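You operate a simulated robot arm through the tools that you are given. There is no shell and no other tool. Be economical: measure what you need, move in short steps, check, and stop when the job is done.

You are at the controls of a simulated two-armed robot. One attempt, no reset.

## Task
Pick up the green hose plug with one hand, pass it to the other hand and put it on the top of the air bench. Set down upright: green hose plug.

It is judged by the outcome, as a careful person would: the job done as asked, and still so three seconds after it is handed in. It fails if anything else is knocked over, pushed out of place, dropped, spilled or broken.

## Robot
Two 7-joint arms with two-finger parallel grippers on one trunk, on a base that drives. Base frame: it is fixed to the floor where the robot stands at the start and does not move with it; the origin is under the middle of the robot, x ahead of it, y to its left, z up; the surface under the hand at the start is at about z = 820. Units: mm, rad, N and s.
The left shoulder is at the start at [70, 163, 1095], the right one opposite. With the tool pointing down near the work surface each hand reaches from about 400 to 880 mm from the robot's upright axis, wherever it stands, measured 20 degrees to its own side. Places, roughly: green hose plug (5x5x10 cm) [500, 0, 900]; top of the air bench (72x22 cm) [420, 840, 820]. Payload 3.43 kg a hand.
The TCP of each hand is the grasp point between the finger pads, 34 mm short of the fingertips. In the tool frame z runs along the fingers and y along their closing line. The gripper opens to 128 mm. The fingers are 24 mm wide and 12 mm thick; the gripper's body (48 by 130 mm) begins 96 mm behind the TCP.
Orientation is told as [roll, pitch, yaw] about the base's x, y, z axes, in that order, counted from this pose: with the fingers straight down and closing along the base's y, the tool's x points along the base's -x, its y along +y and its z along -z.

## Interface
- The arms move only by the tool arm_command. It takes "left_steps", "right_steps" or both (then of equal length, played together; a hand with none holds still); each is a list of rows, each an object of numbers (a shift or turn left out is 0, a gripper value left out holds the last): "tx", "ty", "tz": the shift along the tool's x, y, z in units of 500 mm (1.0 is 500 mm); "wx", "wy", "wz": the turn, a rotation vector about the tool's x, y, z in units of 180 degrees (1.0 is 180 degrees); "grip": the closure, from 0 (fully open) to 1 (shut). In form: [{"tx": .., "ty": .., "tz": .., "wx": .., "wy": .., "wz": .., "grip": ..}, ...]. A call has 1 to 12 rows; each row is the pose to reach, as a shift and turn from the pose commanded when the call began, along the tool's axes at that moment. A call with a number of a shift or a turn outside -1 to 1 is refused whole. Rows are played at 5 a second. More than 50 mm and 0.15 rad between two rows, or a gripper value outside its range, and nothing of the call is played. Where a pose cannot be reached the arm comes as near as it can. A force on the tool above 40 N (or 10 N above the force at the start of the call, whichever is more), or a blocked arm, ends the call early, and 0.2 s more pass. Each finger travels about 153 mm/s and halts on what it meets, pressing with about 42 N; the grip force reading is that of the motor and also rises with nothing between the fingers. The clock runs only during rows and for 0.2 s after the last one: add rows that repeat a pose to give the fingers time. It gives the time, the measured TCP pose, the force on the tool (base axes), the opening and the grip force at its end, in the units of the frame above (readings bear some noise), with the torque about the TCP (base axes, N m) and any sound that the robot's microphone picked up.
- Cameras (640 x 400 px; columns grow to the right, rows downward): "scene" is now at [129.9, 41.8, 1325]; the picture's right is [0.45, -0.89, 0.00], its down [-0.50, -0.26, -0.82] and it looks along [0.74, 0.37, -0.57] (base axes); focal length 284 px, centre (320, 200). "left" rides on the left gripper at [76, 11, -160] in its tool frame; the picture's right is [-0.15, 0.99, 0.00], its down [-0.88, -0.13, -0.46] and it looks along [-0.45, -0.07, 0.89] (tool axes); focal length 234 px, centre (320, 200). "right" rides on the right gripper at [76, -11, -160] in its tool frame; the picture's right is [0.15, 0.99, 0.00], its down [-0.88, 0.13, -0.46] and it looks along [-0.45, 0.07, 0.89] (tool axes); focal length 234 px, centre (320, 200). There is no depth. A picture from a camera that has moved, and an enlarged one, comes with that camera's place and axes in the base frame and with its lens.
- capture(camera): a new picture of that camera. No time passes.
- slide_trunk(by): slides the trunk up (or, below 0, down) by that many mm; the arms and the scene camera ride with it, the base frame stays. It gives what a move gives, with no picture.
- roll_base(legs): drives the robot by 1 to 6 legs, each [ahead, left, turn to the left] in mm, mm and rad, along the robot's own axes; the way and the turn of a leg run together, so that a leg with both is an arc; at most 1500 mm and 3.142 rad a leg. The arms and the cameras ride along, it lands a little off, and it stops where it bumps. It gives what a move gives.
- pan_tilt(pan, tilt): turns the head with the scene camera to pan (to the left, within 1.501 rad either way) and tilt (down, from -0.506 to 1.204), counted from straight ahead of the robot. It gives what a move gives.
- zoom(camera, box): a new picture of the part [left, top, right, bottom] of that camera's present view, enlarged. No time passes.
- close_job(): hands the job in; it is judged then, once.

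Work in short steps. Places have to be worked out from the pictures, the camera data and where the tool is seen: move nearer, look again, correct. Check each grasp and each placing, and mend what went wrong. You have 120 turns and 88 pictures in all, those below and enlarged ones among them. Open the grippers and draw the arms clear of the work before you hand the job in, unless the task says otherwise; then end with one line.

The tools are called after "Emit:" by a JSON object that holds its "fn" and its "kwargs". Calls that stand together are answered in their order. arm_command: Moves the arms, as the interface text tells. Its arguments: {"type":"object","properties":{"left_steps":{"type":"array","items":{"type":"object","properties":{"tx":{"type":"number"},"ty":{"type":"number"},"tz":{"type":"number"},"wx":{"type":"number"},"wy":{"type":"number"},"wz":{"type":"number"},"grip":{"type":"number"}}}},"right_steps":{"type":"array","items":{"type":"object","properties":{"tx":{"type":"number"},"ty":{"type":"number"},"tz":{"type":"number"},"wx":{"type":"number"},"wy":{"type":"number"},"wz":{"type":"number"},"grip":{"type":"number"}}}}},"required":[]} The other tools are called the same way: slide_trunk (by) slides the trunk up or down; roll_base (legs) drives the base; pan_tilt (pan, tilt) turns the head that bears the scene camera; capture (camera) takes a picture; zoom (camera, box) takes an enlarged picture of a part of a camera's view; close_job () hands the job in.

At the start:

```text
time: 0.0
left_ee_pos: [480.9, 560.6, 1118.0]
left_orientation: [0.0, -0.002, 0.0]
left_wrist_force: [0.1, -0.7, -0.4]
left_wrist_torque: [-0.01, -0.03, 0.04]
left_gripper_width: 128.1
left_grasp_force: 0.1
right_ee_pos: [593.2, 95.2, 1100.5]
right_orientation: [-0.001, 0.0, -0.001]
right_wrist_force: [1.0, -0.3, 0.0]
right_wrist_torque: [0.01, -0.01, 0.0]
right_gripper_width: 127.8
right_grasp_force: 0.0
trunk travel left (down, up): [-575.0, 365.0]
robot x, y, heading: [0.1, -0.7, 0.0]
head pan, tilt: [0.469, 0.602]
```

scene: 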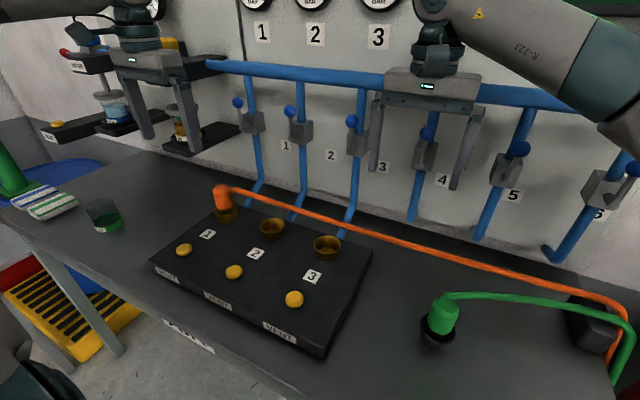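
right: 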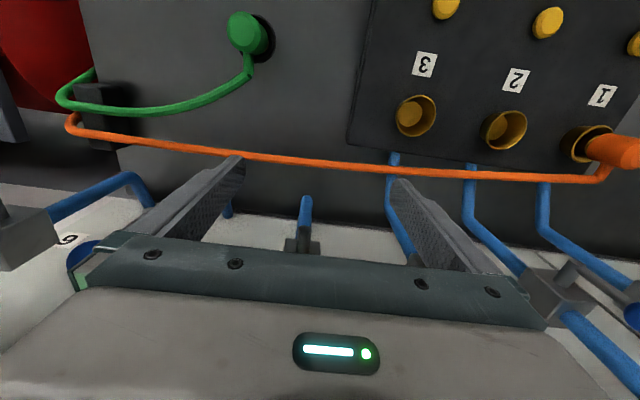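
left: 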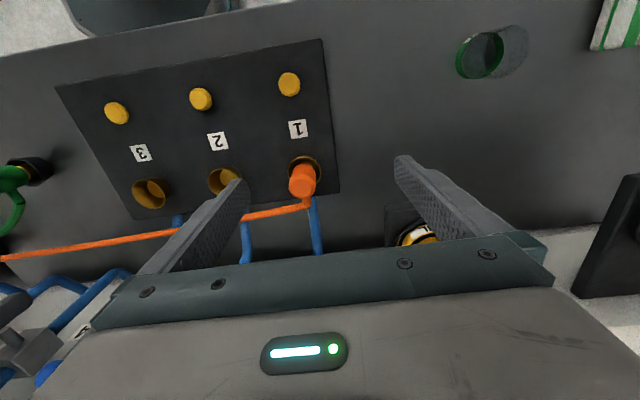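

I'll look closer at the plug and at the left end of the bench before moving.

Emit:
{"fn": "zoom", "kwargs": {"camera": "scene", "box": [380, 260, 640, 400]}}

Emit:
{"fn": "zoom", "kwargs": {"camera": "scene", "box": [0, 120, 260, 280]}}

Emit:
{"fn": "pan_tilt", "kwargs": {"pan": 1.1, "tilt": 0.6}}

Emit:
{"fn": "capture", "kwargs": {"camera": "scene"}}

Emit:
{"fn": "pan_tilt", "kwargs": {"pan": 0.0, "tilt": 0.7}}

Emit:
{"fn": "capture", "kwargs": {"camera": "scene"}}

```text
2.46 times, centred on (510, 330) of scene
camera zoom: at [129.9, 41.8, 1325.0], right [0.45, -0.89, 0.0], down [-0.5, -0.26, -0.82], along [0.74, 0.37, -0.57], focal length 699 px, centre (-148, -120)
```

zoom: 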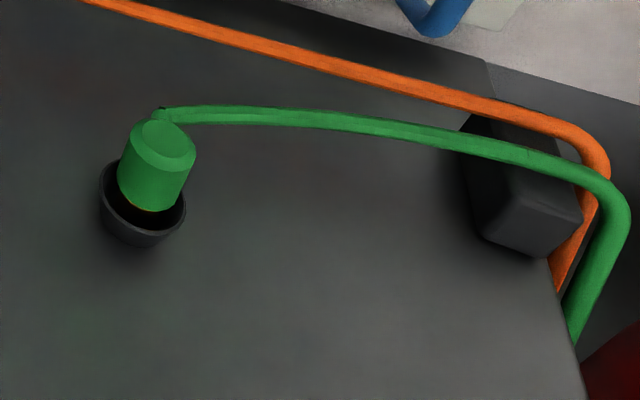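

```text
2.46 times, centred on (130, 200) of scene
camera zoom: at [129.9, 41.8, 1325.0], right [0.45, -0.89, 0.0], down [-0.5, -0.26, -0.82], along [0.74, 0.37, -0.57], focal length 699 px, centre (788, 200)
```

zoom: 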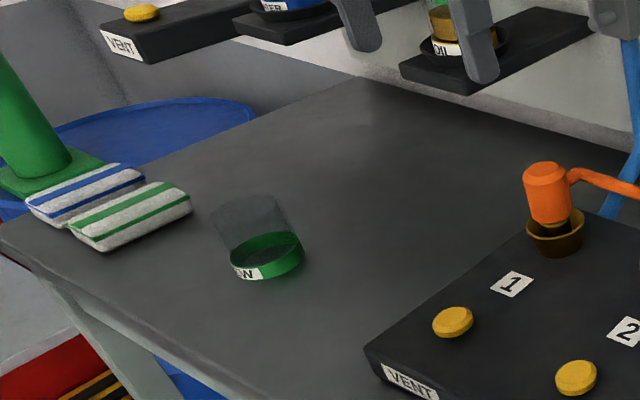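

```text
time: 1.0
left_ee_pos: [482.1, 560.8, 1118.2]
left_orientation: [-0.001, 0.0, 0.001]
left_wrist_force: [-0.5, 0.5, -0.5]
left_wrist_torque: [0.0, -0.01, 0.01]
left_gripper_width: 127.9
left_grasp_force: 0.1
right_ee_pos: [593.8, 94.5, 1100.4]
right_orientation: [-0.001, -0.001, 0.0]
right_wrist_force: [-0.3, 0.5, 0.6]
right_wrist_torque: [0.03, -0.01, 0.0]
right_gripper_width: 127.9
right_grasp_force: 0.0
trunk travel left (down, up): [-575.0, 365.0]
robot x, y, heading: [-0.1, 1.8, -0.001]
head pan, tilt: [1.1, 0.6]
```

```text
82 pictures are left
camera scene: at [91.3, 80.5, 1325.1], right [0.89, -0.45, 0.0], down [-0.26, -0.5, -0.82], along [0.38, 0.73, -0.57], focal length 284 px, centre (320, 200)
```

scene: 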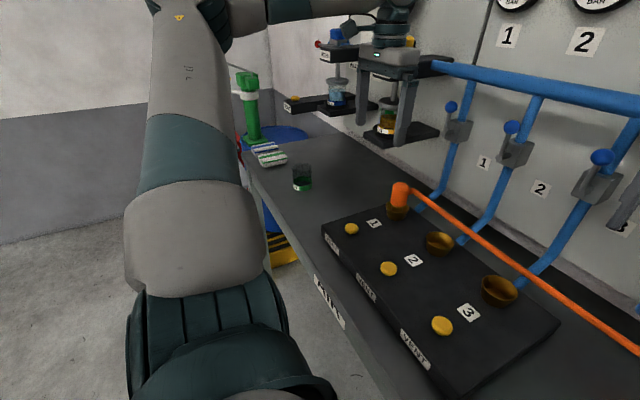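

```text
time: 2.4
left_ee_pos: [482.2, 561.0, 1117.0]
left_orientation: [-0.001, 0.001, 0.001]
left_wrist_force: [-0.2, 0.8, -0.1]
left_wrist_torque: [0.02, -0.01, -0.03]
left_gripper_width: 127.9
left_grasp_force: 0.1
right_ee_pos: [593.4, 95.3, 1099.6]
right_orientation: [0.0, 0.0, 0.0]
right_wrist_force: [-0.7, 0.2, 0.5]
right_wrist_torque: [0.03, 0.0, 0.0]
right_gripper_width: 128.1
right_grasp_force: 0.0
trunk travel left (down, up): [-575.0, 365.0]
robot x, y, heading: [1.2, 0.7, -0.002]
head pan, tilt: [0.0, 0.7]
```

```text
81 pictures are left
camera scene: at [136.1, 1.9, 1316.5], right [0.0, -1.0, 0.0], down [-0.64, 0.0, -0.76], along [0.76, 0.0, -0.64], focal length 284 px, centre (320, 200)
```

scene: 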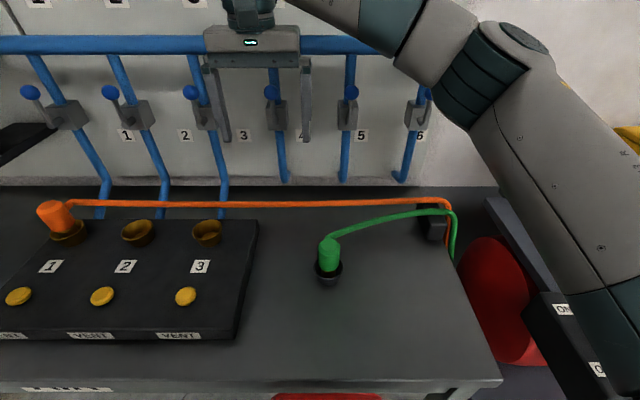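

The plug stands in a black cup at about (481, -6), with its top near z=930 and the hose leaving it to the right and back. I'll bring the right hand above it, yawed so the fingers will straddle the hose, and look again.

Emit:
{"fn": "arm_command", "kwargs": {"right_steps": [{"tx": 0.028, "ty": -0.025, "tz": 0, "wz": 0.045}, {"tx": 0.056, "ty": -0.05, "tz": 0, "wz": 0.09}, {"tx": 0.084, "ty": -0.075, "tz": 0, "wz": 0.135}, {"tx": 0.112, "ty": -0.1, "tz": 0, "wz": 0.18}, {"tx": 0.14, "ty": -0.125, "tz": 0, "wz": 0.225}, {"tx": 0.168, "ty": -0.15, "tz": 0, "wz": 0.27}, {"tx": 0.196, "ty": -0.176, "tz": 0, "wz": 0.315}, {"tx": 0.224, "ty": -0.202, "tz": 0, "wz": 0.361}, {"tx": 0.224, "ty": -0.202, "tz": 0, "wz": 0.361}]}}

Emit:
{"fn": "capture", "kwargs": {"camera": "right"}}

Emit:
{"fn": "capture", "kwargs": {"camera": "scene"}}

```text
time: 4.3
left_ee_pos: [481.7, 560.9, 1118.0]
left_orientation: [-0.001, 0.002, 0.0]
left_wrist_force: [0.3, 0.2, -0.5]
left_wrist_torque: [-0.01, 0.0, -0.01]
left_gripper_width: 127.8
left_grasp_force: 0.1
right_ee_pos: [481.4, -6.2, 1101.5]
right_orientation: [0.001, 0.0, -1.134]
right_wrist_force: [0.0, 0.0, 0.1]
right_wrist_torque: [0.02, 0.01, -0.01]
right_gripper_width: 128.1
right_grasp_force: 0.1
trunk travel left (down, up): [-575.0, 365.0]
robot x, y, heading: [-0.6, -0.4, -0.002]
head pan, tilt: [0.0, 0.7]
```

```text
80 pictures are left
camera right: at [438.8, 59.5, 1259.3], right [0.84, 0.55, 0.0], down [0.49, -0.74, 0.46], along [0.25, -0.38, -0.89], focal length 234 px, centre (320, 200)
```

right: 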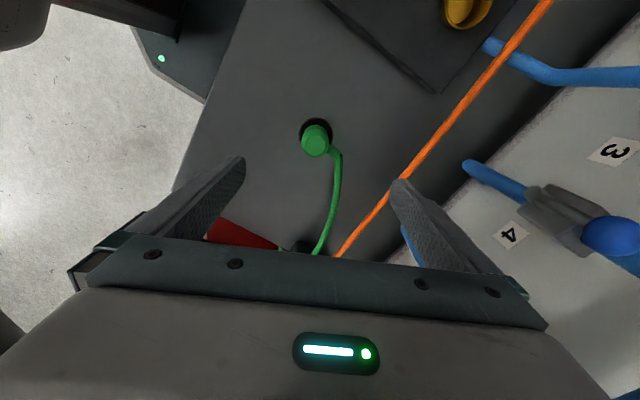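

```text
79 pictures are left
camera scene: at [136.3, 2.2, 1316.4], right [0.0, -1.0, 0.0], down [-0.64, 0.0, -0.76], along [0.76, 0.0, -0.64], focal length 284 px, centre (320, 200)
```

scene: 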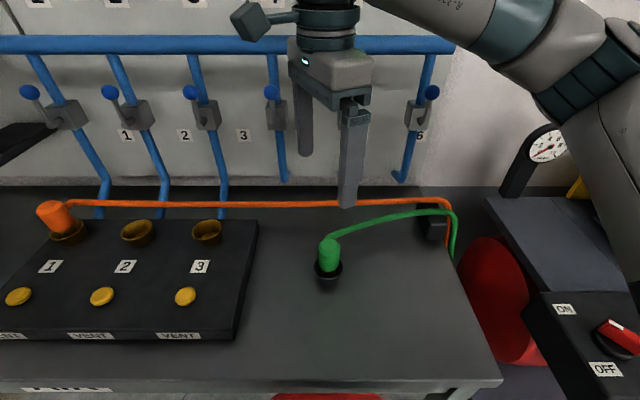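

Emit:
{"fn": "zoom", "kwargs": {"camera": "scene", "box": [280, 200, 400, 300]}}

Emit:
{"fn": "zoom", "kwargs": {"camera": "right", "box": [260, 90, 380, 170]}}

```text
4.00 times, centred on (340, 250) of scene
camera zoom: at [136.3, 2.2, 1316.4], right [0.0, -1.0, 0.0], down [-0.64, 0.0, -0.76], along [0.76, 0.0, -0.64], focal length 1136 px, centre (240, 0)
```

zoom: 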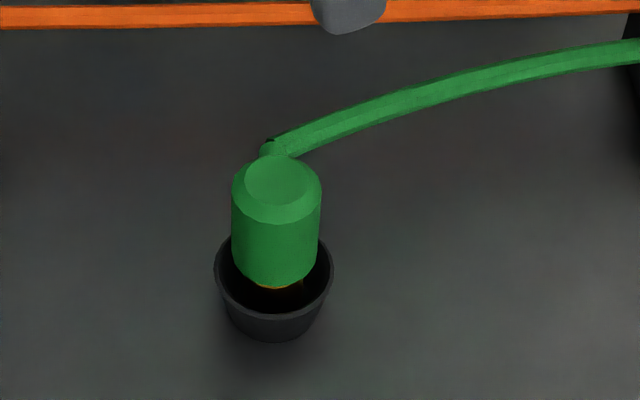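

```text
5.00 times, centred on (320, 130) of right
camera zoom: at [438.8, 59.5, 1259.3], right [0.84, 0.55, 0.0], down [0.49, -0.74, 0.46], along [0.25, -0.38, -0.89], focal length 1171 px, centre (320, 550)
```

zoom: 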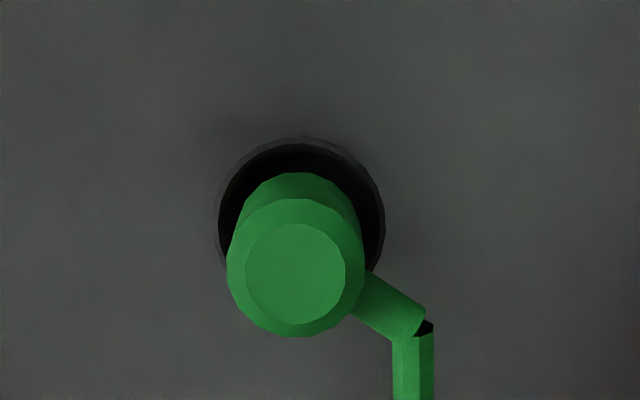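

Enlarged, the plug is a ~41 mm green body (z about 875–928) with a side stub pointing +x and a brass tip in the cup, whose rim is near z=867. Closing mostly along y keeps the fingers clear of the stub, so I'll yaw to -25° and go down to z=1000 above (474, -12).

Emit:
{"fn": "arm_command", "kwargs": {"right_steps": [{"tx": -0.001, "ty": -0.004, "tz": 0.04, "wz": -0.045}, {"tx": -0.002, "ty": -0.008, "tz": 0.08, "wz": -0.09}, {"tx": -0.003, "ty": -0.012, "tz": 0.12, "wz": -0.135}, {"tx": -0.004, "ty": -0.016, "tz": 0.16, "wz": -0.18}, {"tx": -0.005, "ty": -0.018, "tz": 0.2, "wz": -0.222}, {"tx": -0.005, "ty": -0.018, "tz": 0.2, "wz": -0.222}]}}

Emit:
{"fn": "capture", "kwargs": {"camera": "right"}}

Emit:
{"fn": "zoom", "kwargs": {"camera": "scene", "box": [240, 140, 420, 300]}}

```text
time: 5.8
left_ee_pos: [480.4, 561.6, 1119.0]
left_orientation: [-0.001, 0.0, -0.001]
left_wrist_force: [-0.3, -0.6, -0.5]
left_wrist_torque: [-0.03, -0.01, 0.0]
left_gripper_width: 127.9
left_grasp_force: 0.1
right_ee_pos: [475.9, -10.4, 1000.3]
right_orientation: [0.0, 0.0, -0.435]
right_wrist_force: [0.0, -1.1, 0.1]
right_wrist_torque: [0.0, -0.03, 0.02]
right_gripper_width: 128.1
right_grasp_force: 0.3
trunk travel left (down, up): [-575.0, 365.0]
robot x, y, heading: [1.8, 1.7, 0.003]
head pan, tilt: [0.0, 0.7]
```

```text
76 pictures are left
camera right: at [400.3, 12.2, 1159.0], right [0.28, 0.96, 0.0], down [0.85, -0.25, 0.46], along [0.44, -0.13, -0.89], focal length 234 px, centre (320, 200)
```

right: 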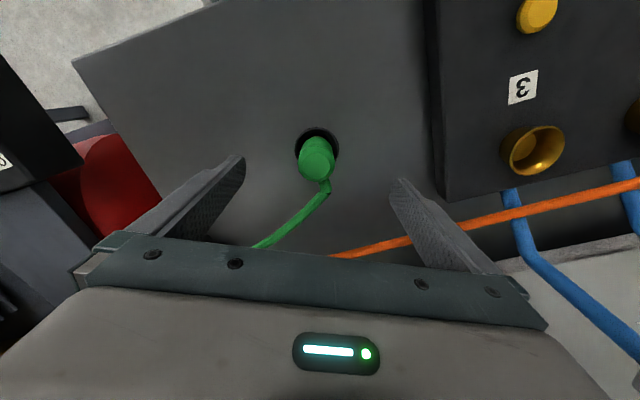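

```text
2.50 times, centred on (330, 220) of scene
camera zoom: at [135.8, 1.8, 1316.5], right [0.0, -1.0, 0.0], down [-0.64, 0.0, -0.76], along [0.76, 0.0, -0.64], focal length 710 px, centre (295, 150)
```

zoom: 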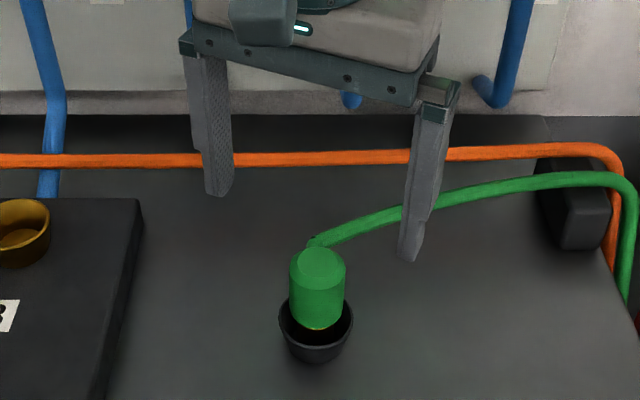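

The plug sits centred between the fingers, at about (473, -14), and the hose is clear of the finger paths. I'll descend to z=912, which keeps the fingertips above the cup rim.

Emit:
{"fn": "arm_command", "kwargs": {"right_steps": [{"tx": 0.002, "ty": -0.009, "tz": 0.05, "grip": 0.2}, {"tx": 0.002, "ty": -0.009, "tz": 0.1}, {"tx": 0.002, "ty": -0.009, "tz": 0.14}, {"tx": 0.002, "ty": -0.009, "tz": 0.176}, {"tx": 0.002, "ty": -0.009, "tz": 0.176}]}}

Emit:
{"fn": "capture", "kwargs": {"camera": "right"}}

Emit:
{"fn": "zoom", "kwargs": {"camera": "scene", "box": [240, 140, 420, 300]}}

```text
time: 7.0
left_ee_pos: [481.4, 560.5, 1117.3]
left_orientation: [0.0, 0.0, 0.001]
left_wrist_force: [0.2, -0.5, 0.6]
left_wrist_torque: [0.02, -0.01, -0.02]
left_gripper_width: 128.2
left_grasp_force: 0.2
right_ee_pos: [472.5, -15.8, 910.9]
right_orientation: [0.001, 0.001, -0.436]
right_wrist_force: [-0.2, -0.1, 0.4]
right_wrist_torque: [0.02, 0.03, -0.01]
right_gripper_width: 102.8
right_grasp_force: 0.2
trunk travel left (down, up): [-575.0, 365.0]
robot x, y, heading: [1.0, -1.5, -0.001]
head pan, tilt: [0.0, 0.7]
```

```text
74 pictures are left
camera right: at [398.6, 7.1, 1069.9], right [0.29, 0.96, 0.0], down [0.85, -0.25, 0.46], along [0.44, -0.13, -0.89], focal length 234 px, centre (320, 200)
```

right: 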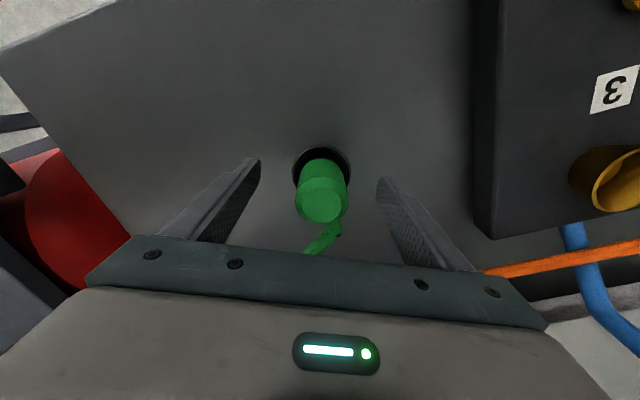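

```text
2.50 times, centred on (330, 220) of scene
camera zoom: at [135.9, 1.9, 1316.5], right [0.0, -1.0, 0.0], down [-0.64, 0.0, -0.76], along [0.76, 0.0, -0.64], focal length 710 px, centre (295, 150)
```

zoom: 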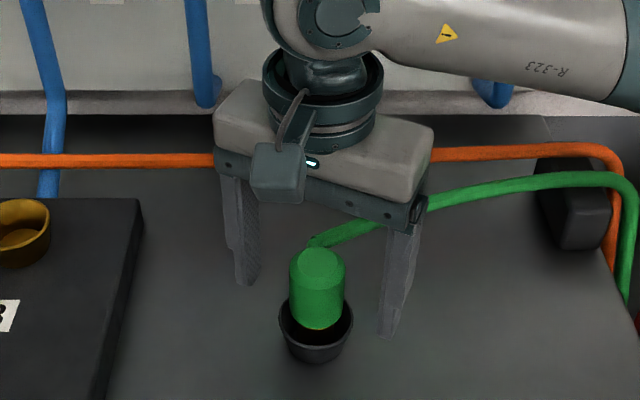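

The plug top reads at (473, -13, 928), which is centred within 3 mm. I'll close the right gripper on it.

Emit:
{"fn": "arm_command", "kwargs": {"right_steps": [{"ty": 0.003, "grip": 0.4}, {"ty": 0.005, "grip": 0.6}, {"ty": 0.005, "grip": 1}, {"ty": 0.005, "grip": 1}, {"ty": 0.005, "grip": 1}]}}

Emit:
{"fn": "zoom", "kwargs": {"camera": "scene", "box": [240, 140, 420, 300]}}

```text
time: 8.2
left_ee_pos: [482.1, 561.2, 1118.2]
left_orientation: [0.0, 0.0, -0.002]
left_wrist_force: [-0.2, -0.3, 0.7]
left_wrist_torque: [-0.02, 0.02, 0.05]
left_gripper_width: 127.9
left_grasp_force: 0.0
right_ee_pos: [472.4, -12.8, 911.8]
right_orientation: [-0.001, -0.001, -0.436]
right_wrist_force: [0.8, 0.5, 0.8]
right_wrist_torque: [0.06, 0.02, -0.02]
right_gripper_width: 40.8
right_grasp_force: 42.0
trunk travel left (down, up): [-575.0, 365.0]
robot x, y, heading: [1.6, 1.5, 0.001]
head pan, tilt: [0.0, 0.7]
```

```text
2.50 times, centred on (330, 220) of scene
camera zoom: at [136.0, 1.9, 1316.5], right [0.0, -1.0, 0.0], down [-0.64, 0.0, -0.76], along [0.76, 0.0, -0.64], focal length 710 px, centre (295, 150)
```

zoom: 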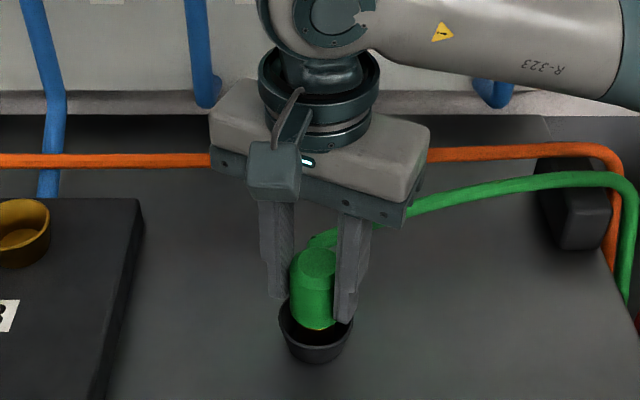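

The gripper holds a 41 mm width at 42 N. I'll lift slowly by 90 mm and watch the forces, in case the plug is latched or the hose pulls.

Emit:
{"fn": "arm_command", "kwargs": {"right_steps": [{"tz": -0.02}, {"tz": -0.04}, {"tz": -0.07}, {"tz": -0.1}, {"tz": -0.14}, {"tz": -0.18}]}}

Emit:
{"fn": "capture", "kwargs": {"camera": "scene"}}

```text
time: 9.6
left_ee_pos: [481.8, 561.6, 1117.6]
left_orientation: [0.001, 0.0, 0.0]
left_wrist_force: [0.8, -0.1, 0.0]
left_wrist_torque: [-0.01, 0.02, -0.01]
left_gripper_width: 128.1
left_grasp_force: 0.0
right_ee_pos: [470.8, -12.6, 1003.4]
right_orientation: [-0.001, -0.001, -0.436]
right_wrist_force: [-0.7, 0.0, -2.0]
right_wrist_torque: [0.02, 0.03, -0.02]
right_gripper_width: 41.0
right_grasp_force: 42.1
trunk travel left (down, up): [-575.0, 365.0]
robot x, y, heading: [-1.5, -2.7, -0.002]
head pan, tilt: [0.0, 0.7]
```

```text
71 pictures are left
camera scene: at [135.8, 2.0, 1316.5], right [0.0, -1.0, 0.0], down [-0.64, 0.0, -0.76], along [0.76, 0.0, -0.64], focal length 284 px, centre (320, 200)
```

scene: 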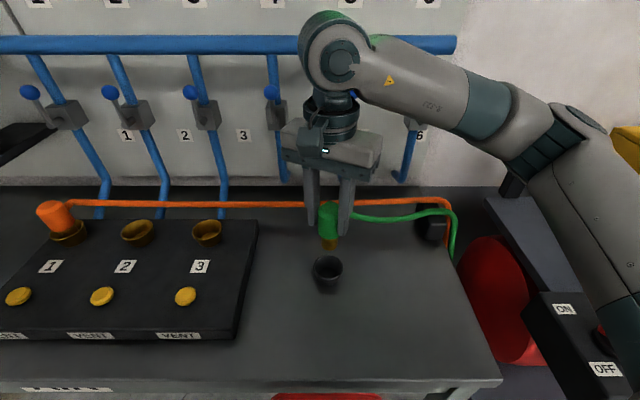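

The plug came out freely, the cup stayed put, and the hose follows. I'll carry it to a hand-off spot at about (560, 150, 1050), in front of the robot.

Emit:
{"fn": "arm_command", "kwargs": {"right_steps": [{"tx": -0.003, "ty": 0.053, "tz": -0.03}, {"tx": -0.006, "ty": 0.106, "tz": -0.06}, {"tx": -0.01, "ty": 0.159, "tz": -0.094}, {"tx": -0.014, "ty": 0.212, "tz": -0.094}, {"tx": -0.018, "ty": 0.265, "tz": -0.094}, {"tx": -0.021, "ty": 0.318, "tz": -0.094}, {"tx": -0.023, "ty": 0.37, "tz": -0.094}, {"tx": -0.023, "ty": 0.37, "tz": -0.094}]}}

Emit:
{"fn": "capture", "kwargs": {"camera": "scene"}}

Emit:
{"fn": "capture", "kwargs": {"camera": "left"}}

```text
time: 11.3
left_ee_pos: [481.7, 560.2, 1117.3]
left_orientation: [0.0, 0.0, 0.001]
left_wrist_force: [0.3, -0.2, -0.5]
left_wrist_torque: [0.04, 0.0, -0.02]
left_gripper_width: 127.9
left_grasp_force: 0.1
right_ee_pos: [562.2, 150.7, 1049.8]
right_orientation: [-0.001, 0.001, -0.437]
right_wrist_force: [-0.3, -0.8, -0.7]
right_wrist_torque: [0.0, -0.04, 0.02]
right_gripper_width: 40.6
right_grasp_force: 41.9
trunk travel left (down, up): [-575.0, 365.0]
robot x, y, heading: [-3.8, 2.1, 0.0]
head pan, tilt: [0.0, 0.7]
```

```text
70 pictures are left
camera scene: at [136.2, 1.0, 1316.5], right [0.0, -1.0, 0.0], down [-0.64, 0.0, -0.76], along [0.76, 0.0, -0.64], focal length 284 px, centre (320, 200)
```

scene: 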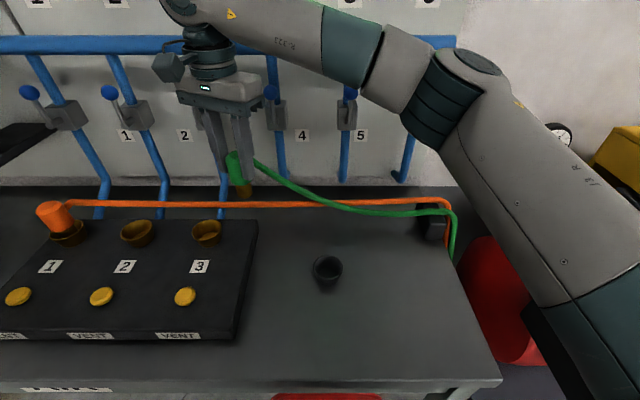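

```text
69 pictures are left
camera left: at [405.1, 571.7, 1276.4], right [0.15, 0.99, 0.0], down [0.88, -0.13, 0.46], along [0.45, -0.07, -0.89], focal length 234 px, centre (320, 200)
```

left: 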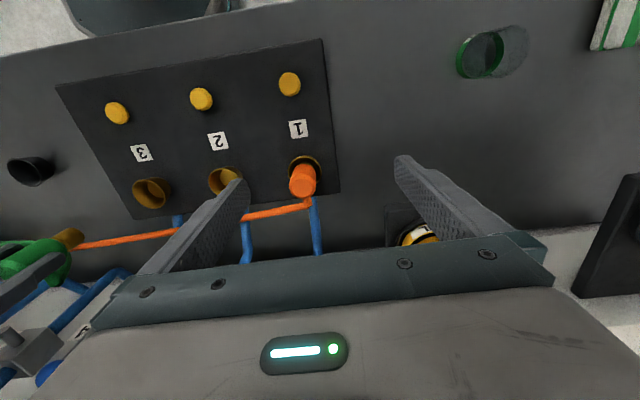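

Emit:
{"fn": "zoom", "kwargs": {"camera": "scene", "box": [160, 40, 320, 220]}}

Emit:
{"fn": "zoom", "kwargs": {"camera": "right", "box": [220, 100, 420, 260]}}

```text
2.22 times, centred on (240, 130) of scene
camera zoom: at [136.2, 1.0, 1316.5], right [0.0, -1.0, 0.0], down [-0.64, 0.0, -0.76], along [0.76, 0.0, -0.64], focal length 631 px, centre (498, 356)
```

zoom: 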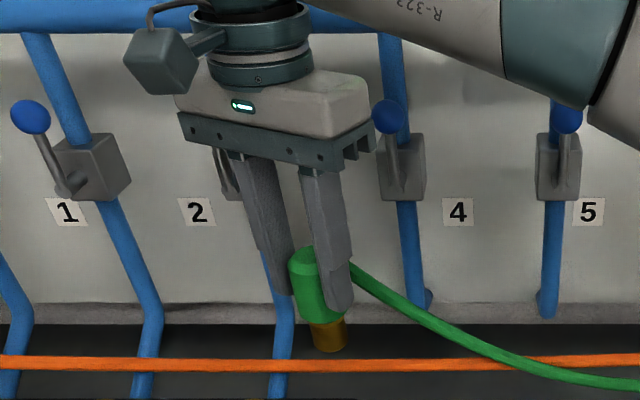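

```text
2.50 times, centred on (320, 180) of right
camera zoom: at [487.5, 172.0, 1208.3], right [0.29, 0.96, 0.0], down [0.85, -0.25, 0.46], along [0.44, -0.13, -0.89], focal length 585 px, centre (320, 250)
```

zoom: 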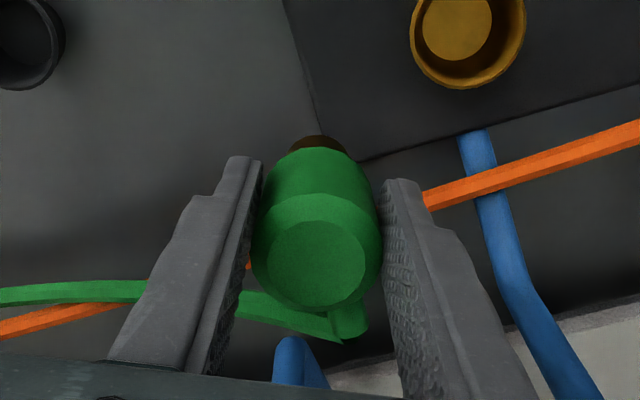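

The plug is held upright with the stub at about +x and a short brass tip below. I'll move the right hand a bit further left and yaw it -40° so the left hand can come in pointing forward, while the left hand pitches to a forward-pointing, 30°-down pose.

Emit:
{"fn": "arm_command", "kwargs": {"right_steps": [{"tx": 0.0075, "ty": 0.027, "wz": 0.028}, {"tx": 0.015, "ty": 0.054, "wz": 0.056}, {"tx": 0.0225, "ty": 0.081, "wz": 0.083}, {"tx": 0.03, "ty": 0.108, "wz": 0.111}, {"tx": 0.0375, "ty": 0.134, "wz": 0.139}, {"tx": 0.045, "ty": 0.161, "wz": 0.167}, {"tx": 0.0525, "ty": 0.188, "wz": 0.194}, {"tx": 0.06, "ty": 0.215, "wz": 0.222}, {"tx": 0.06, "ty": 0.215, "wz": 0.222}], "left_steps": [{"tx": 0.00775, "ty": -0.015, "tz": 0.0045, "wx": -0.0036, "wy": -0.0416, "wz": -0.0063}, {"tx": 0.0155, "ty": -0.03, "tz": 0.009, "wx": -0.0073, "wy": -0.0832, "wz": -0.0126}, {"tx": 0.023, "ty": -0.045, "tz": 0.0135, "wx": -0.0109, "wy": -0.1247, "wz": -0.0189}, {"tx": 0.031, "ty": -0.06, "tz": 0.018, "wx": -0.0146, "wy": -0.1663, "wz": -0.0253}, {"tx": 0.039, "ty": -0.075, "tz": 0.0225, "wx": -0.0182, "wy": -0.2079, "wz": -0.0316}, {"tx": 0.0465, "ty": -0.09, "tz": 0.027, "wx": -0.0218, "wy": -0.2495, "wz": -0.0379}, {"tx": 0.054, "ty": -0.105, "tz": 0.0315, "wx": -0.0255, "wy": -0.291, "wz": -0.0442}, {"tx": 0.062, "ty": -0.12, "tz": 0.036, "wx": -0.0291, "wy": -0.3326, "wz": -0.0505}, {"tx": 0.062, "ty": -0.12, "tz": 0.036, "wx": -0.0291, "wy": -0.3326, "wz": -0.0505}]}}

Emit:
{"fn": "pan_tilt", "kwargs": {"pan": 0.5, "tilt": 0.5}}

Emit:
{"fn": "capture", "kwargs": {"camera": "scene"}}

Emit:
{"fn": "capture", "kwargs": {"camera": "left"}}

```text
time: 13.3
left_ee_pos: [450.8, 499.4, 1099.9]
left_orientation: [-0.002, -1.05, 0.177]
left_wrist_force: [-0.2, 0.5, -0.1]
left_wrist_torque: [-0.01, 0.01, 0.02]
left_gripper_width: 128.1
left_grasp_force: 0.1
right_ee_pos: [585.8, 254.1, 1050.6]
right_orientation: [0.002, 0.001, -1.14]
right_wrist_force: [0.8, -0.3, -1.0]
right_wrist_torque: [-0.04, 0.01, -0.02]
right_gripper_width: 40.7
right_grasp_force: 41.6
right hand out of reach, approached as far as the arm can: row 8, 9
trunk travel left (down, up): [-575.0, 365.0]
robot x, y, heading: [-0.5, 0.5, 0.001]
head pan, tilt: [0.0, 0.7]
```

```text
time: 14.3
left_ee_pos: [451.2, 501.1, 1099.5]
left_orientation: [0.0, -1.047, 0.176]
left_wrist_force: [0.3, 0.4, 0.8]
left_wrist_torque: [0.0, -0.03, -0.01]
left_gripper_width: 128.2
left_grasp_force: 0.1
right_ee_pos: [584.7, 254.3, 1050.4]
right_orientation: [0.001, 0.0, -1.136]
right_wrist_force: [0.5, -0.2, -1.6]
right_wrist_torque: [0.02, 0.0, -0.02]
right_gripper_width: 40.7
right_grasp_force: 42.2
trunk travel left (down, up): [-575.0, 365.0]
robot x, y, heading: [0.4, 3.3, 0.002]
head pan, tilt: [0.499, 0.499]
```

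```text
66 pictures are left
camera scene: at [131.1, 45.3, 1334.2], right [0.48, -0.88, 0.0], down [-0.42, -0.23, -0.88], along [0.77, 0.42, -0.48], focal length 284 px, centre (320, 200)
```

scene: 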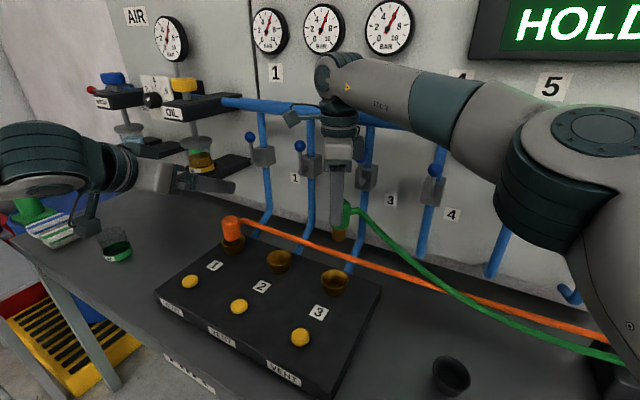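

```text
65 pictures are left
camera left: at [275.0, 481.1, 1112.8], right [-0.1, 0.99, 0.13], down [0.07, -0.12, 0.99], along [0.99, 0.11, -0.05], focal length 234 px, centre (320, 200)
```

left: 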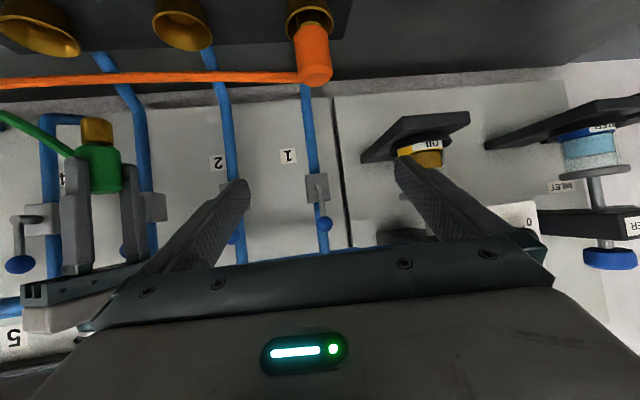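

The right arm hit its reach limit at (585, 254), so I'll pull it back to about (545, 235). The left hand then goes to a pre-grasp pose 120 mm short of the plug along its pointing line.

Emit:
{"fn": "arm_command", "kwargs": {"right_steps": [{"tx": 0, "ty": -0.045}, {"tx": -0.002, "ty": -0.089}, {"tx": -0.002, "ty": -0.089}, {"tx": -0.002, "ty": -0.089}, {"tx": -0.002, "ty": -0.089}, {"tx": -0.002, "ty": -0.089}, {"tx": -0.002, "ty": -0.089}, {"tx": -0.002, "ty": -0.089}, {"tx": -0.002, "ty": -0.089}], "left_steps": [{"tx": 0.01, "ty": -0.07, "tz": -0.01}, {"tx": 0.021, "ty": -0.139, "tz": -0.021}, {"tx": 0.032, "ty": -0.208, "tz": -0.031}, {"tx": 0.042, "ty": -0.277, "tz": -0.042}, {"tx": 0.053, "ty": -0.347, "tz": -0.052}, {"tx": 0.064, "ty": -0.416, "tz": -0.062}, {"tx": 0.075, "ty": -0.486, "tz": -0.073}, {"tx": 0.085, "ty": -0.555, "tz": -0.083}, {"tx": 0.085, "ty": -0.555, "tz": -0.083}]}}

Emit:
{"fn": "capture", "kwargs": {"camera": "scene"}}

Emit:
{"fn": "capture", "kwargs": {"camera": "left"}}

Emit:
{"fn": "capture", "kwargs": {"camera": "right"}}

```text
time: 15.7
left_ee_pos: [531.1, 316.0, 1148.3]
left_orientation: [-0.002, -1.042, 0.214]
left_wrist_force: [1.5, 29.5, 0.4]
left_wrist_torque: [-0.41, 0.03, 0.51]
left_gripper_width: 110.9
left_grasp_force: 0.1
left hand out of reach, approached as far as the arm can: row 1, 2, 3, 4, 5, 6, 7
right_ee_pos: [553.6, 222.3, 1053.3]
right_orientation: [-0.006, -0.007, -1.148]
right_wrist_force: [0.5, -31.8, -2.4]
right_wrist_torque: [3.44, 0.0, 0.26]
right_gripper_width: 40.9
right_grasp_force: 42.3
trunk travel left (down, up): [-575.0, 365.0]
robot x, y, heading: [-2.6, 0.0, 0.001]
head pan, tilt: [0.499, 0.499]
stopped in row 7 (left hand): the force on the tool passed its limit at 64 N (the readings are from after the stop); the commanded pose is now the measured one
```

```text
64 pictures are left
camera scene: at [132.5, 42.2, 1334.2], right [0.48, -0.88, 0.0], down [-0.42, -0.23, -0.88], along [0.77, 0.42, -0.48], focal length 284 px, centre (320, 200)
```

scene: 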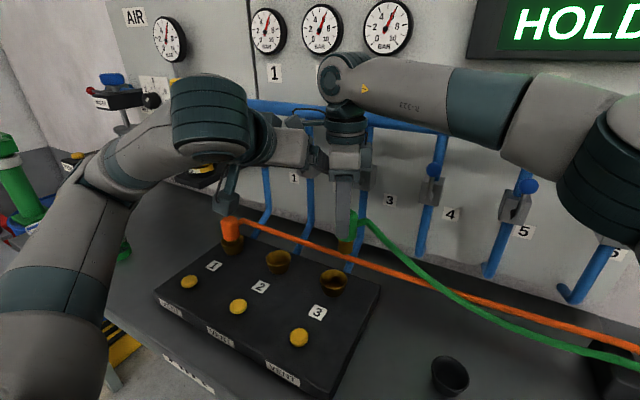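

```text
63 pictures are left
camera left: at [356.2, 290.3, 1161.4], right [-0.14, 0.98, 0.13], down [0.08, -0.12, 0.99], along [0.99, 0.15, -0.06], focal length 234 px, centre (320, 200)
```

left: 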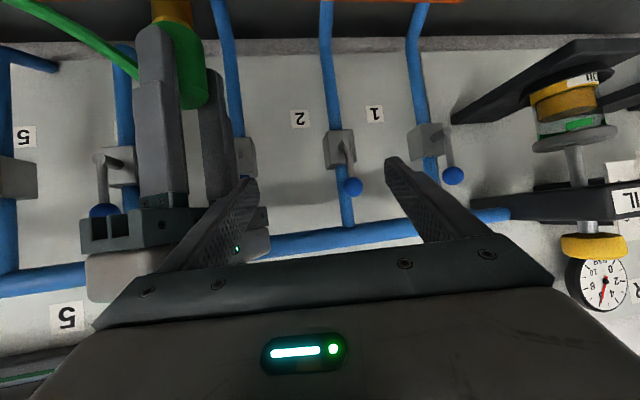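

```text
62 pictures are left
camera right: at [511.5, 289.0, 1210.2], right [0.84, 0.54, -0.01], down [0.48, -0.75, 0.46], along [0.24, -0.39, -0.89], focal length 234 px, centre (320, 200)
```

right: 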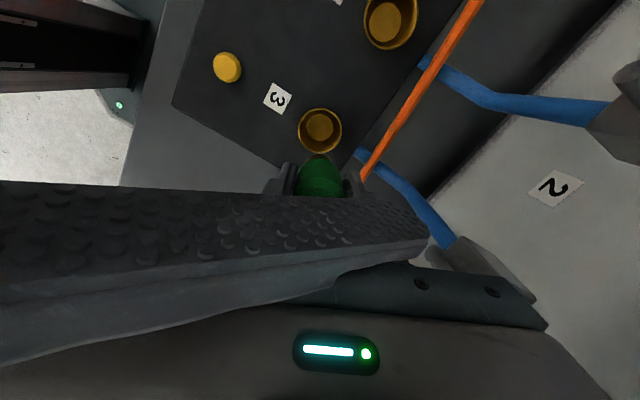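

The left arm couldn't fold that close in and drifted forward until its finger pressed on the right gripper; the plug is still held. The lever balls are also close, at about x=658 and z=1131. I'll back the left hand off sideways first.

Emit:
{"fn": "arm_command", "kwargs": {"left_steps": [{"ty": 0.06}, {"ty": 0.12}, {"ty": 0.2}, {"ty": 0.28}, {"ty": 0.36}, {"ty": 0.36}]}}

Emit:
{"fn": "capture", "kwargs": {"camera": "right"}}

Emit:
{"fn": "capture", "kwargs": {"camera": "scene"}}

```text
time: 17.1
left_ee_pos: [493.8, 493.1, 1146.5]
left_orientation: [-0.007, -1.041, 0.211]
left_wrist_force: [-1.7, 0.1, 0.9]
left_wrist_torque: [-0.01, 0.01, 0.0]
left_gripper_width: 128.0
left_grasp_force: 0.1
right_ee_pos: [551.3, 227.6, 1050.1]
right_orientation: [-0.005, -0.006, -1.147]
right_wrist_force: [-0.3, 0.0, -2.2]
right_wrist_torque: [0.0, 0.03, -0.01]
right_gripper_width: 40.8
right_grasp_force: 42.2
trunk travel left (down, up): [-575.0, 365.0]
robot x, y, heading: [2.1, -0.6, -0.007]
head pan, tilt: [0.499, 0.499]
```

```text
61 pictures are left
camera right: at [509.4, 293.8, 1209.1], right [0.84, 0.54, -0.01], down [0.48, -0.74, 0.46], along [0.25, -0.39, -0.89], focal length 234 px, centre (320, 200)
```

right: 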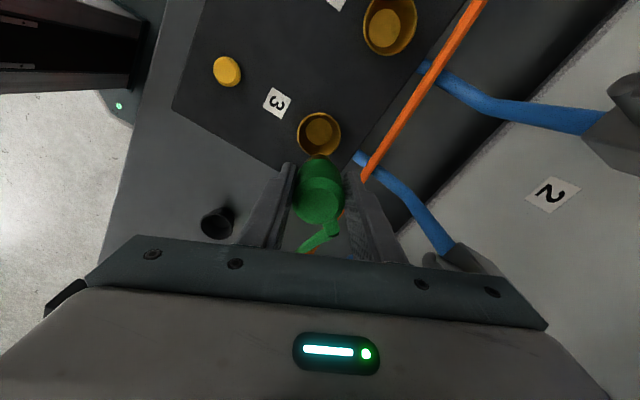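

```text
60 pictures are left
camera scene: at [132.9, 45.0, 1334.0], right [0.48, -0.88, 0.0], down [-0.42, -0.23, -0.88], along [0.77, 0.42, -0.48], focal length 284 px, centre (320, 200)
```

scene: 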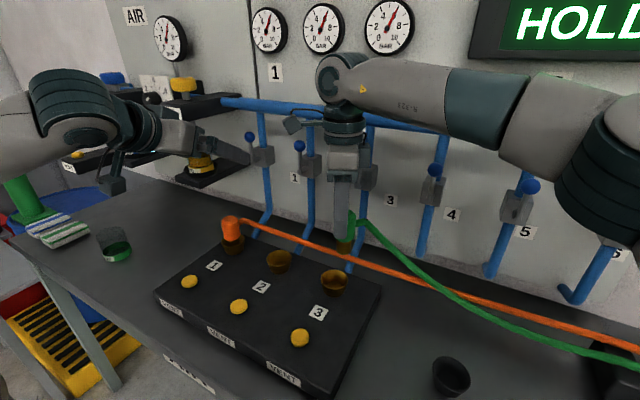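

Both hands are free again and the plug is still centred in the right hand. Driving the base back 110 mm lets the arms meet further out from the body while staying clear of the levers.

Emit:
{"fn": "roll_base", "kwargs": {"legs": [[-110, 0, 0.007]]}}

```text
time: 18.3
left_ee_pos: [376.7, 495.8, 1147.3]
left_orientation: [-0.007, -1.042, 0.219]
left_wrist_force: [-0.4, 0.4, 0.5]
left_wrist_torque: [0.02, 0.01, -0.01]
left_gripper_width: 127.9
left_grasp_force: 0.1
right_ee_pos: [436.8, 231.9, 1051.8]
right_orientation: [-0.005, -0.006, -1.136]
right_wrist_force: [-0.1, -0.7, -1.6]
right_wrist_torque: [0.0, -0.01, 0.03]
right_gripper_width: 40.8
right_grasp_force: 42.1
trunk travel left (down, up): [-575.0, 365.0]
robot x, y, heading: [-111.3, 1.6, 0.011]
head pan, tilt: [0.499, 0.499]
```

The robot is now at x=-111. I'll bring the right hand to the new hand-off point at about (530, 120, 1050) and look at how the hose hangs.

Emit:
{"fn": "arm_command", "kwargs": {"right_steps": [{"tx": -0.07, "ty": 0.018}, {"tx": -0.14, "ty": 0.037}, {"tx": -0.21, "ty": 0.055}, {"tx": -0.282, "ty": 0.074}, {"tx": -0.282, "ty": 0.074}]}}

Emit:
{"fn": "pan_tilt", "kwargs": {"pan": 0.2, "tilt": 0.5}}

Emit:
{"fn": "capture", "kwargs": {"camera": "scene"}}

Emit:
{"fn": "capture", "kwargs": {"camera": "left"}}

```text
time: 19.5
left_ee_pos: [377.6, 498.5, 1146.6]
left_orientation: [-0.011, -1.043, 0.221]
left_wrist_force: [0.1, 0.2, -1.2]
left_wrist_torque: [0.0, -0.02, -0.02]
left_gripper_width: 128.1
left_grasp_force: 0.1
right_ee_pos: [530.6, 121.6, 1054.5]
right_orientation: [-0.005, -0.009, -1.136]
right_wrist_force: [-0.3, 0.7, -1.7]
right_wrist_torque: [0.01, 0.01, -0.02]
right_gripper_width: 40.6
right_grasp_force: 41.8
trunk travel left (down, up): [-575.0, 365.0]
robot x, y, heading: [-112.4, -2.8, 0.005]
head pan, tilt: [0.499, 0.499]
```

```text
time: 20.3
left_ee_pos: [378.7, 496.6, 1147.0]
left_orientation: [-0.01, -1.041, 0.218]
left_wrist_force: [-0.1, 0.3, -0.1]
left_wrist_torque: [-0.02, 0.01, -0.01]
left_gripper_width: 128.0
left_grasp_force: 0.0
right_ee_pos: [531.6, 120.7, 1055.8]
right_orientation: [-0.002, -0.007, -1.137]
right_wrist_force: [0.8, 0.3, -1.5]
right_wrist_torque: [0.05, 0.02, 0.01]
right_gripper_width: 40.7
right_grasp_force: 41.9
trunk travel left (down, up): [-575.0, 365.0]
robot x, y, heading: [-109.7, -1.5, 0.006]
head pan, tilt: [0.201, 0.499]
```

```text
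59 pictures are left
camera scene: at [29.5, 20.5, 1334.2], right [0.21, -0.98, 0.0], down [-0.47, -0.1, -0.88], along [0.86, 0.18, -0.48], focal length 284 px, centre (320, 200)
```

scene: 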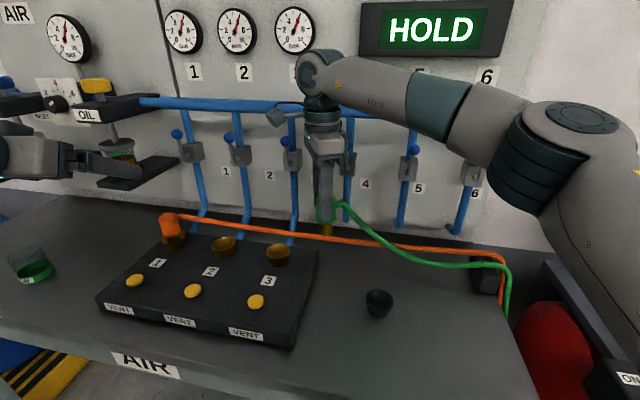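

```text
58 pictures are left
camera left: at [202.8, 470.6, 1160.8], right [-0.14, 0.98, 0.12], down [0.08, -0.11, 0.99], along [0.99, 0.14, -0.06], focal length 234 px, centre (320, 200)
```

left: 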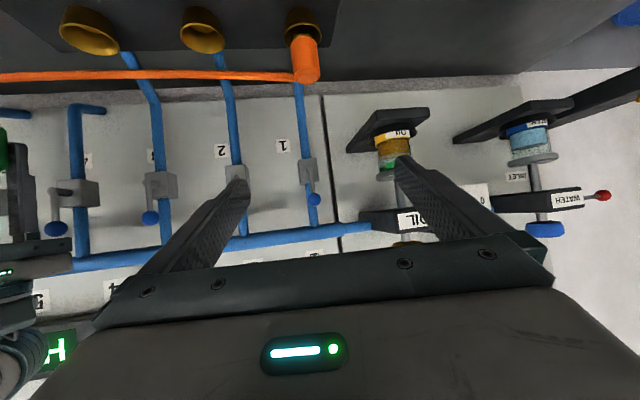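

The hose hangs from the stub down towards -y, clear of the approach. The left hand will come in from below: I'll raise the right hand 30 mm, and bring the left via (450, 400, 1000) to (530, 330, 940).

Emit:
{"fn": "arm_command", "kwargs": {"left_steps": [{"tx": 0.041, "ty": -0.044, "tz": 0.047}, {"tx": 0.082, "ty": -0.088, "tz": 0.094}, {"tx": 0.122, "ty": -0.132, "tz": 0.14}, {"tx": 0.163, "ty": -0.176, "tz": 0.187}, {"tx": 0.204, "ty": -0.22, "tz": 0.234, "wx": 0.009, "wz": 0.005, "grip": 0.2}, {"tx": 0.217, "ty": -0.277, "tz": 0.29, "wx": 0.018, "wz": 0.01}, {"tx": 0.23, "ty": -0.334, "tz": 0.346, "wx": 0.027, "wz": 0.016}, {"tx": 0.244, "ty": -0.392, "tz": 0.403, "wx": 0.036, "wz": 0.021}, {"tx": 0.244, "ty": -0.392, "tz": 0.403, "wx": 0.036, "wz": 0.021}], "right_steps": [{"tz": -0.02}, {"tz": -0.04}, {"tz": -0.06}, {"tz": -0.06}, {"tz": -0.06}, {"tz": -0.06}, {"tz": -0.06}, {"tz": -0.06}, {"tz": -0.06}]}}

Emit:
{"fn": "capture", "kwargs": {"camera": "scene"}}

Emit:
{"fn": "capture", "kwargs": {"camera": "left"}}

```text
time: 22.3
left_ee_pos: [528.6, 326.2, 941.7]
left_orientation: [-0.008, -1.044, 0.088]
left_wrist_force: [-0.5, 0.3, 0.5]
left_wrist_torque: [0.04, 0.0, 0.01]
left_gripper_width: 102.6
left_grasp_force: 0.1
right_ee_pos: [529.0, 120.8, 1082.7]
right_orientation: [-0.005, -0.009, -1.136]
right_wrist_force: [0.2, -0.2, -1.3]
right_wrist_torque: [0.03, 0.0, 0.02]
right_gripper_width: 40.5
right_grasp_force: 42.1
trunk travel left (down, up): [-575.0, 365.0]
robot x, y, heading: [-110.2, -3.4, 0.007]
head pan, tilt: [0.201, 0.499]
```

```text
57 pictures are left
camera scene: at [28.7, 20.8, 1334.3], right [0.21, -0.98, 0.0], down [-0.47, -0.1, -0.88], along [0.86, 0.18, -0.48], focal length 284 px, centre (320, 200)
```

scene: 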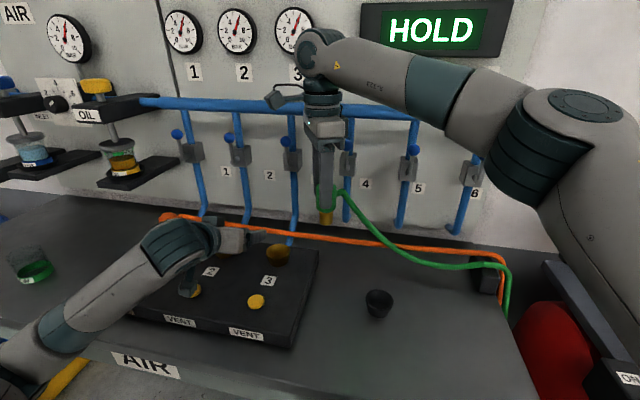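

```text
56 pictures are left
camera left: at [351.1, 324.9, 954.3], right [-0.01, 0.99, 0.12], down [0.06, -0.12, 0.99], along [1.0, 0.01, -0.06], focal length 234 px, centre (320, 200)
```

left: 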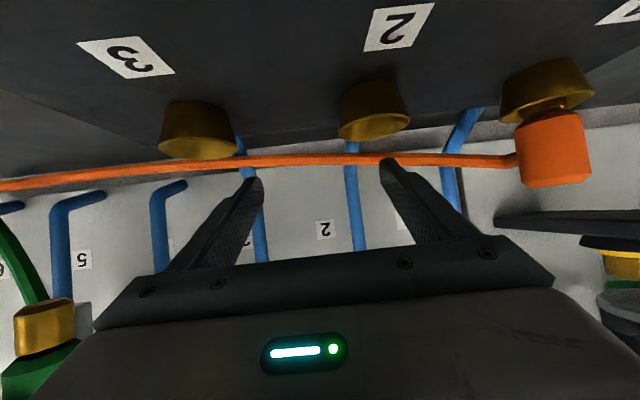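

The left hand is in the low pose and clear. I'll slide it along -y to sit under the plug at (523, 120, 940).

Emit:
{"fn": "arm_command", "kwargs": {"left_steps": [{"tx": 0.005, "ty": -0.082, "tz": -0.008}, {"tx": 0.01, "ty": -0.164, "tz": -0.016}, {"tx": 0.014, "ty": -0.246, "tz": -0.025}, {"tx": 0.019, "ty": -0.328, "tz": -0.033}, {"tx": 0.024, "ty": -0.409, "tz": -0.041}, {"tx": 0.024, "ty": -0.409, "tz": -0.041}]}}

Emit:
{"fn": "capture", "kwargs": {"camera": "scene"}}

Emit:
{"fn": "capture", "kwargs": {"camera": "left"}}

Emit:
{"fn": "capture", "kwargs": {"camera": "right"}}

```text
time: 23.9
left_ee_pos: [501.6, 164.5, 946.5]
left_orientation: [0.023, -1.05, 0.121]
left_wrist_force: [0.5, 0.0, -1.0]
left_wrist_torque: [0.02, -0.02, 0.05]
left_gripper_width: 102.3
left_grasp_force: 0.1
right_ee_pos: [507.4, 154.3, 1090.4]
right_orientation: [0.009, -0.008, -1.091]
right_wrist_force: [0.4, -0.5, -2.0]
right_wrist_torque: [0.1, 0.04, 0.01]
right_gripper_width: 41.0
right_grasp_force: 41.6
trunk travel left (down, up): [-575.0, 365.0]
robot x, y, heading: [-114.7, 10.0, 0.054]
head pan, tilt: [0.201, 0.499]
stopped in row 6 (left hand): the arm was blocked; the commanded pose is now the measured one
```

```text
55 pictures are left
camera scene: at [8.3, 30.4, 1335.7], right [0.25, -0.97, 0.0], down [-0.45, -0.12, -0.88], along [0.85, 0.23, -0.47], focal length 284 px, centre (320, 200)
```

scene: 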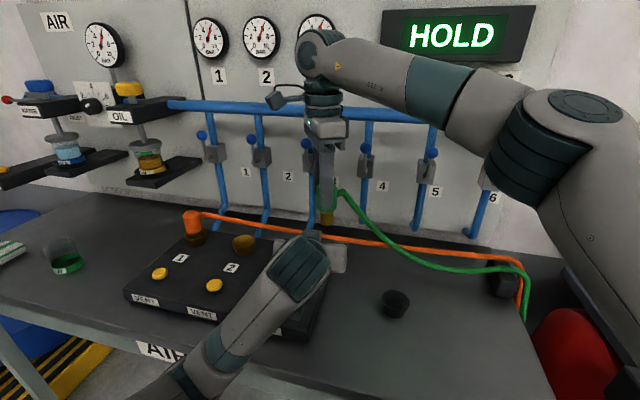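

```text
54 pictures are left
camera left: at [324.7, 152.0, 958.6], right [-0.07, 0.99, 0.14], down [0.06, -0.13, 0.99], along [1.0, 0.07, -0.05], focal length 234 px, centre (320, 200)
```

left: 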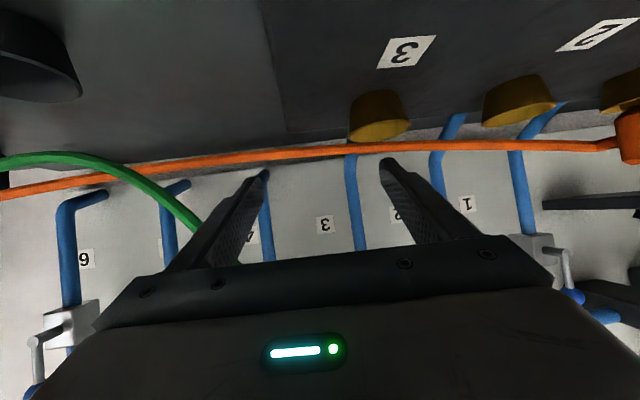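

```text
53 pictures are left
camera right: at [459.9, 217.7, 1248.6], right [0.81, 0.59, 0.01], down [0.52, -0.72, 0.46], along [0.28, -0.37, -0.89], focal length 234 px, centre (320, 200)
```

right: 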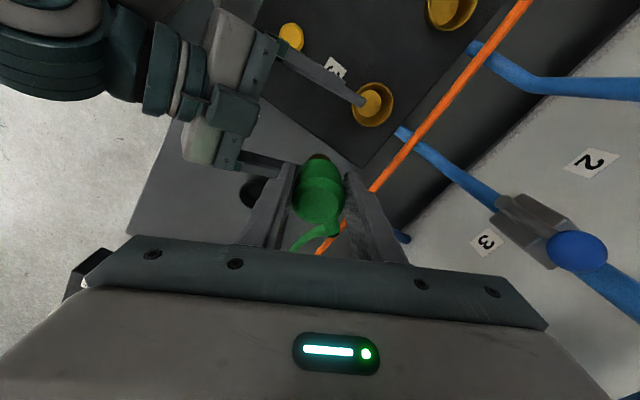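

The left arm was blocked and the base turned slightly (heading 0.054). Its low elbow is most likely pressing on the bench's front edge, while the plug is still held and nothing looks displaced. I'll retreat the left hand along +y, then raise the trunk so the elbow clears the bench.

Emit:
{"fn": "arm_command", "kwargs": {"left_steps": [{"tx": -0.005, "ty": 0.07, "tz": 0.008}, {"tx": -0.01, "ty": 0.14, "tz": 0.016}, {"tx": -0.014, "ty": 0.21, "tz": 0.024}, {"tx": -0.014, "ty": 0.21, "tz": 0.024}]}}

Emit:
{"fn": "pan_tilt", "kwargs": {"pan": 0.7, "tilt": 0.8}}

Emit:
{"fn": "capture", "kwargs": {"camera": "scene"}}

```text
time: 24.9
left_ee_pos: [515.7, 268.8, 941.9]
left_orientation: [0.011, -1.04, 0.12]
left_wrist_force: [-0.2, 0.2, 0.4]
left_wrist_torque: [0.03, 0.01, 0.02]
left_gripper_width: 102.4
left_grasp_force: 0.1
right_ee_pos: [522.2, 154.9, 1083.8]
right_orientation: [-0.002, -0.007, -1.096]
right_wrist_force: [-0.6, -1.0, -2.0]
right_wrist_torque: [0.08, -0.02, -0.03]
right_gripper_width: 40.9
right_grasp_force: 42.5
trunk travel left (down, up): [-575.0, 365.0]
robot x, y, heading: [-116.5, 9.6, 0.049]
head pan, tilt: [0.201, 0.499]
```

```text
time: 25.8
left_ee_pos: [514.1, 268.0, 941.3]
left_orientation: [0.008, -1.04, 0.123]
left_wrist_force: [0.2, 0.8, 0.0]
left_wrist_torque: [0.0, 0.02, 0.02]
left_gripper_width: 102.3
left_grasp_force: 0.0
right_ee_pos: [522.6, 155.6, 1083.7]
right_orientation: [-0.004, -0.008, -1.095]
right_wrist_force: [0.0, 0.5, -2.9]
right_wrist_torque: [0.0, -0.01, 0.03]
right_gripper_width: 40.8
right_grasp_force: 41.6
trunk travel left (down, up): [-575.0, 365.0]
robot x, y, heading: [-110.7, 7.9, 0.048]
head pan, tilt: [0.7, 0.799]
```

```text
52 pictures are left
camera scene: at [-3.0, 68.7, 1308.3], right [0.68, -0.73, 0.0], down [-0.53, -0.49, -0.7], along [0.51, 0.47, -0.72], focal length 284 px, centre (320, 200)
```

scene: 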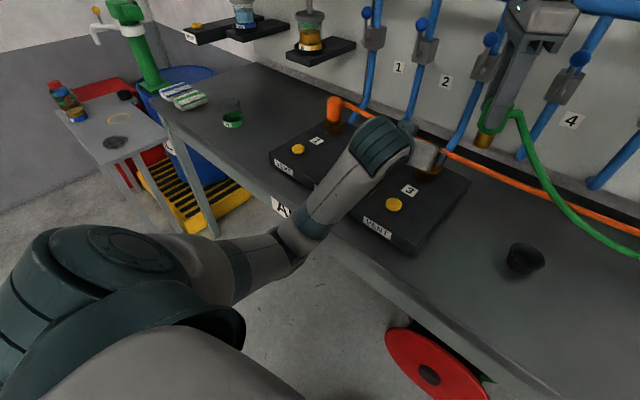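

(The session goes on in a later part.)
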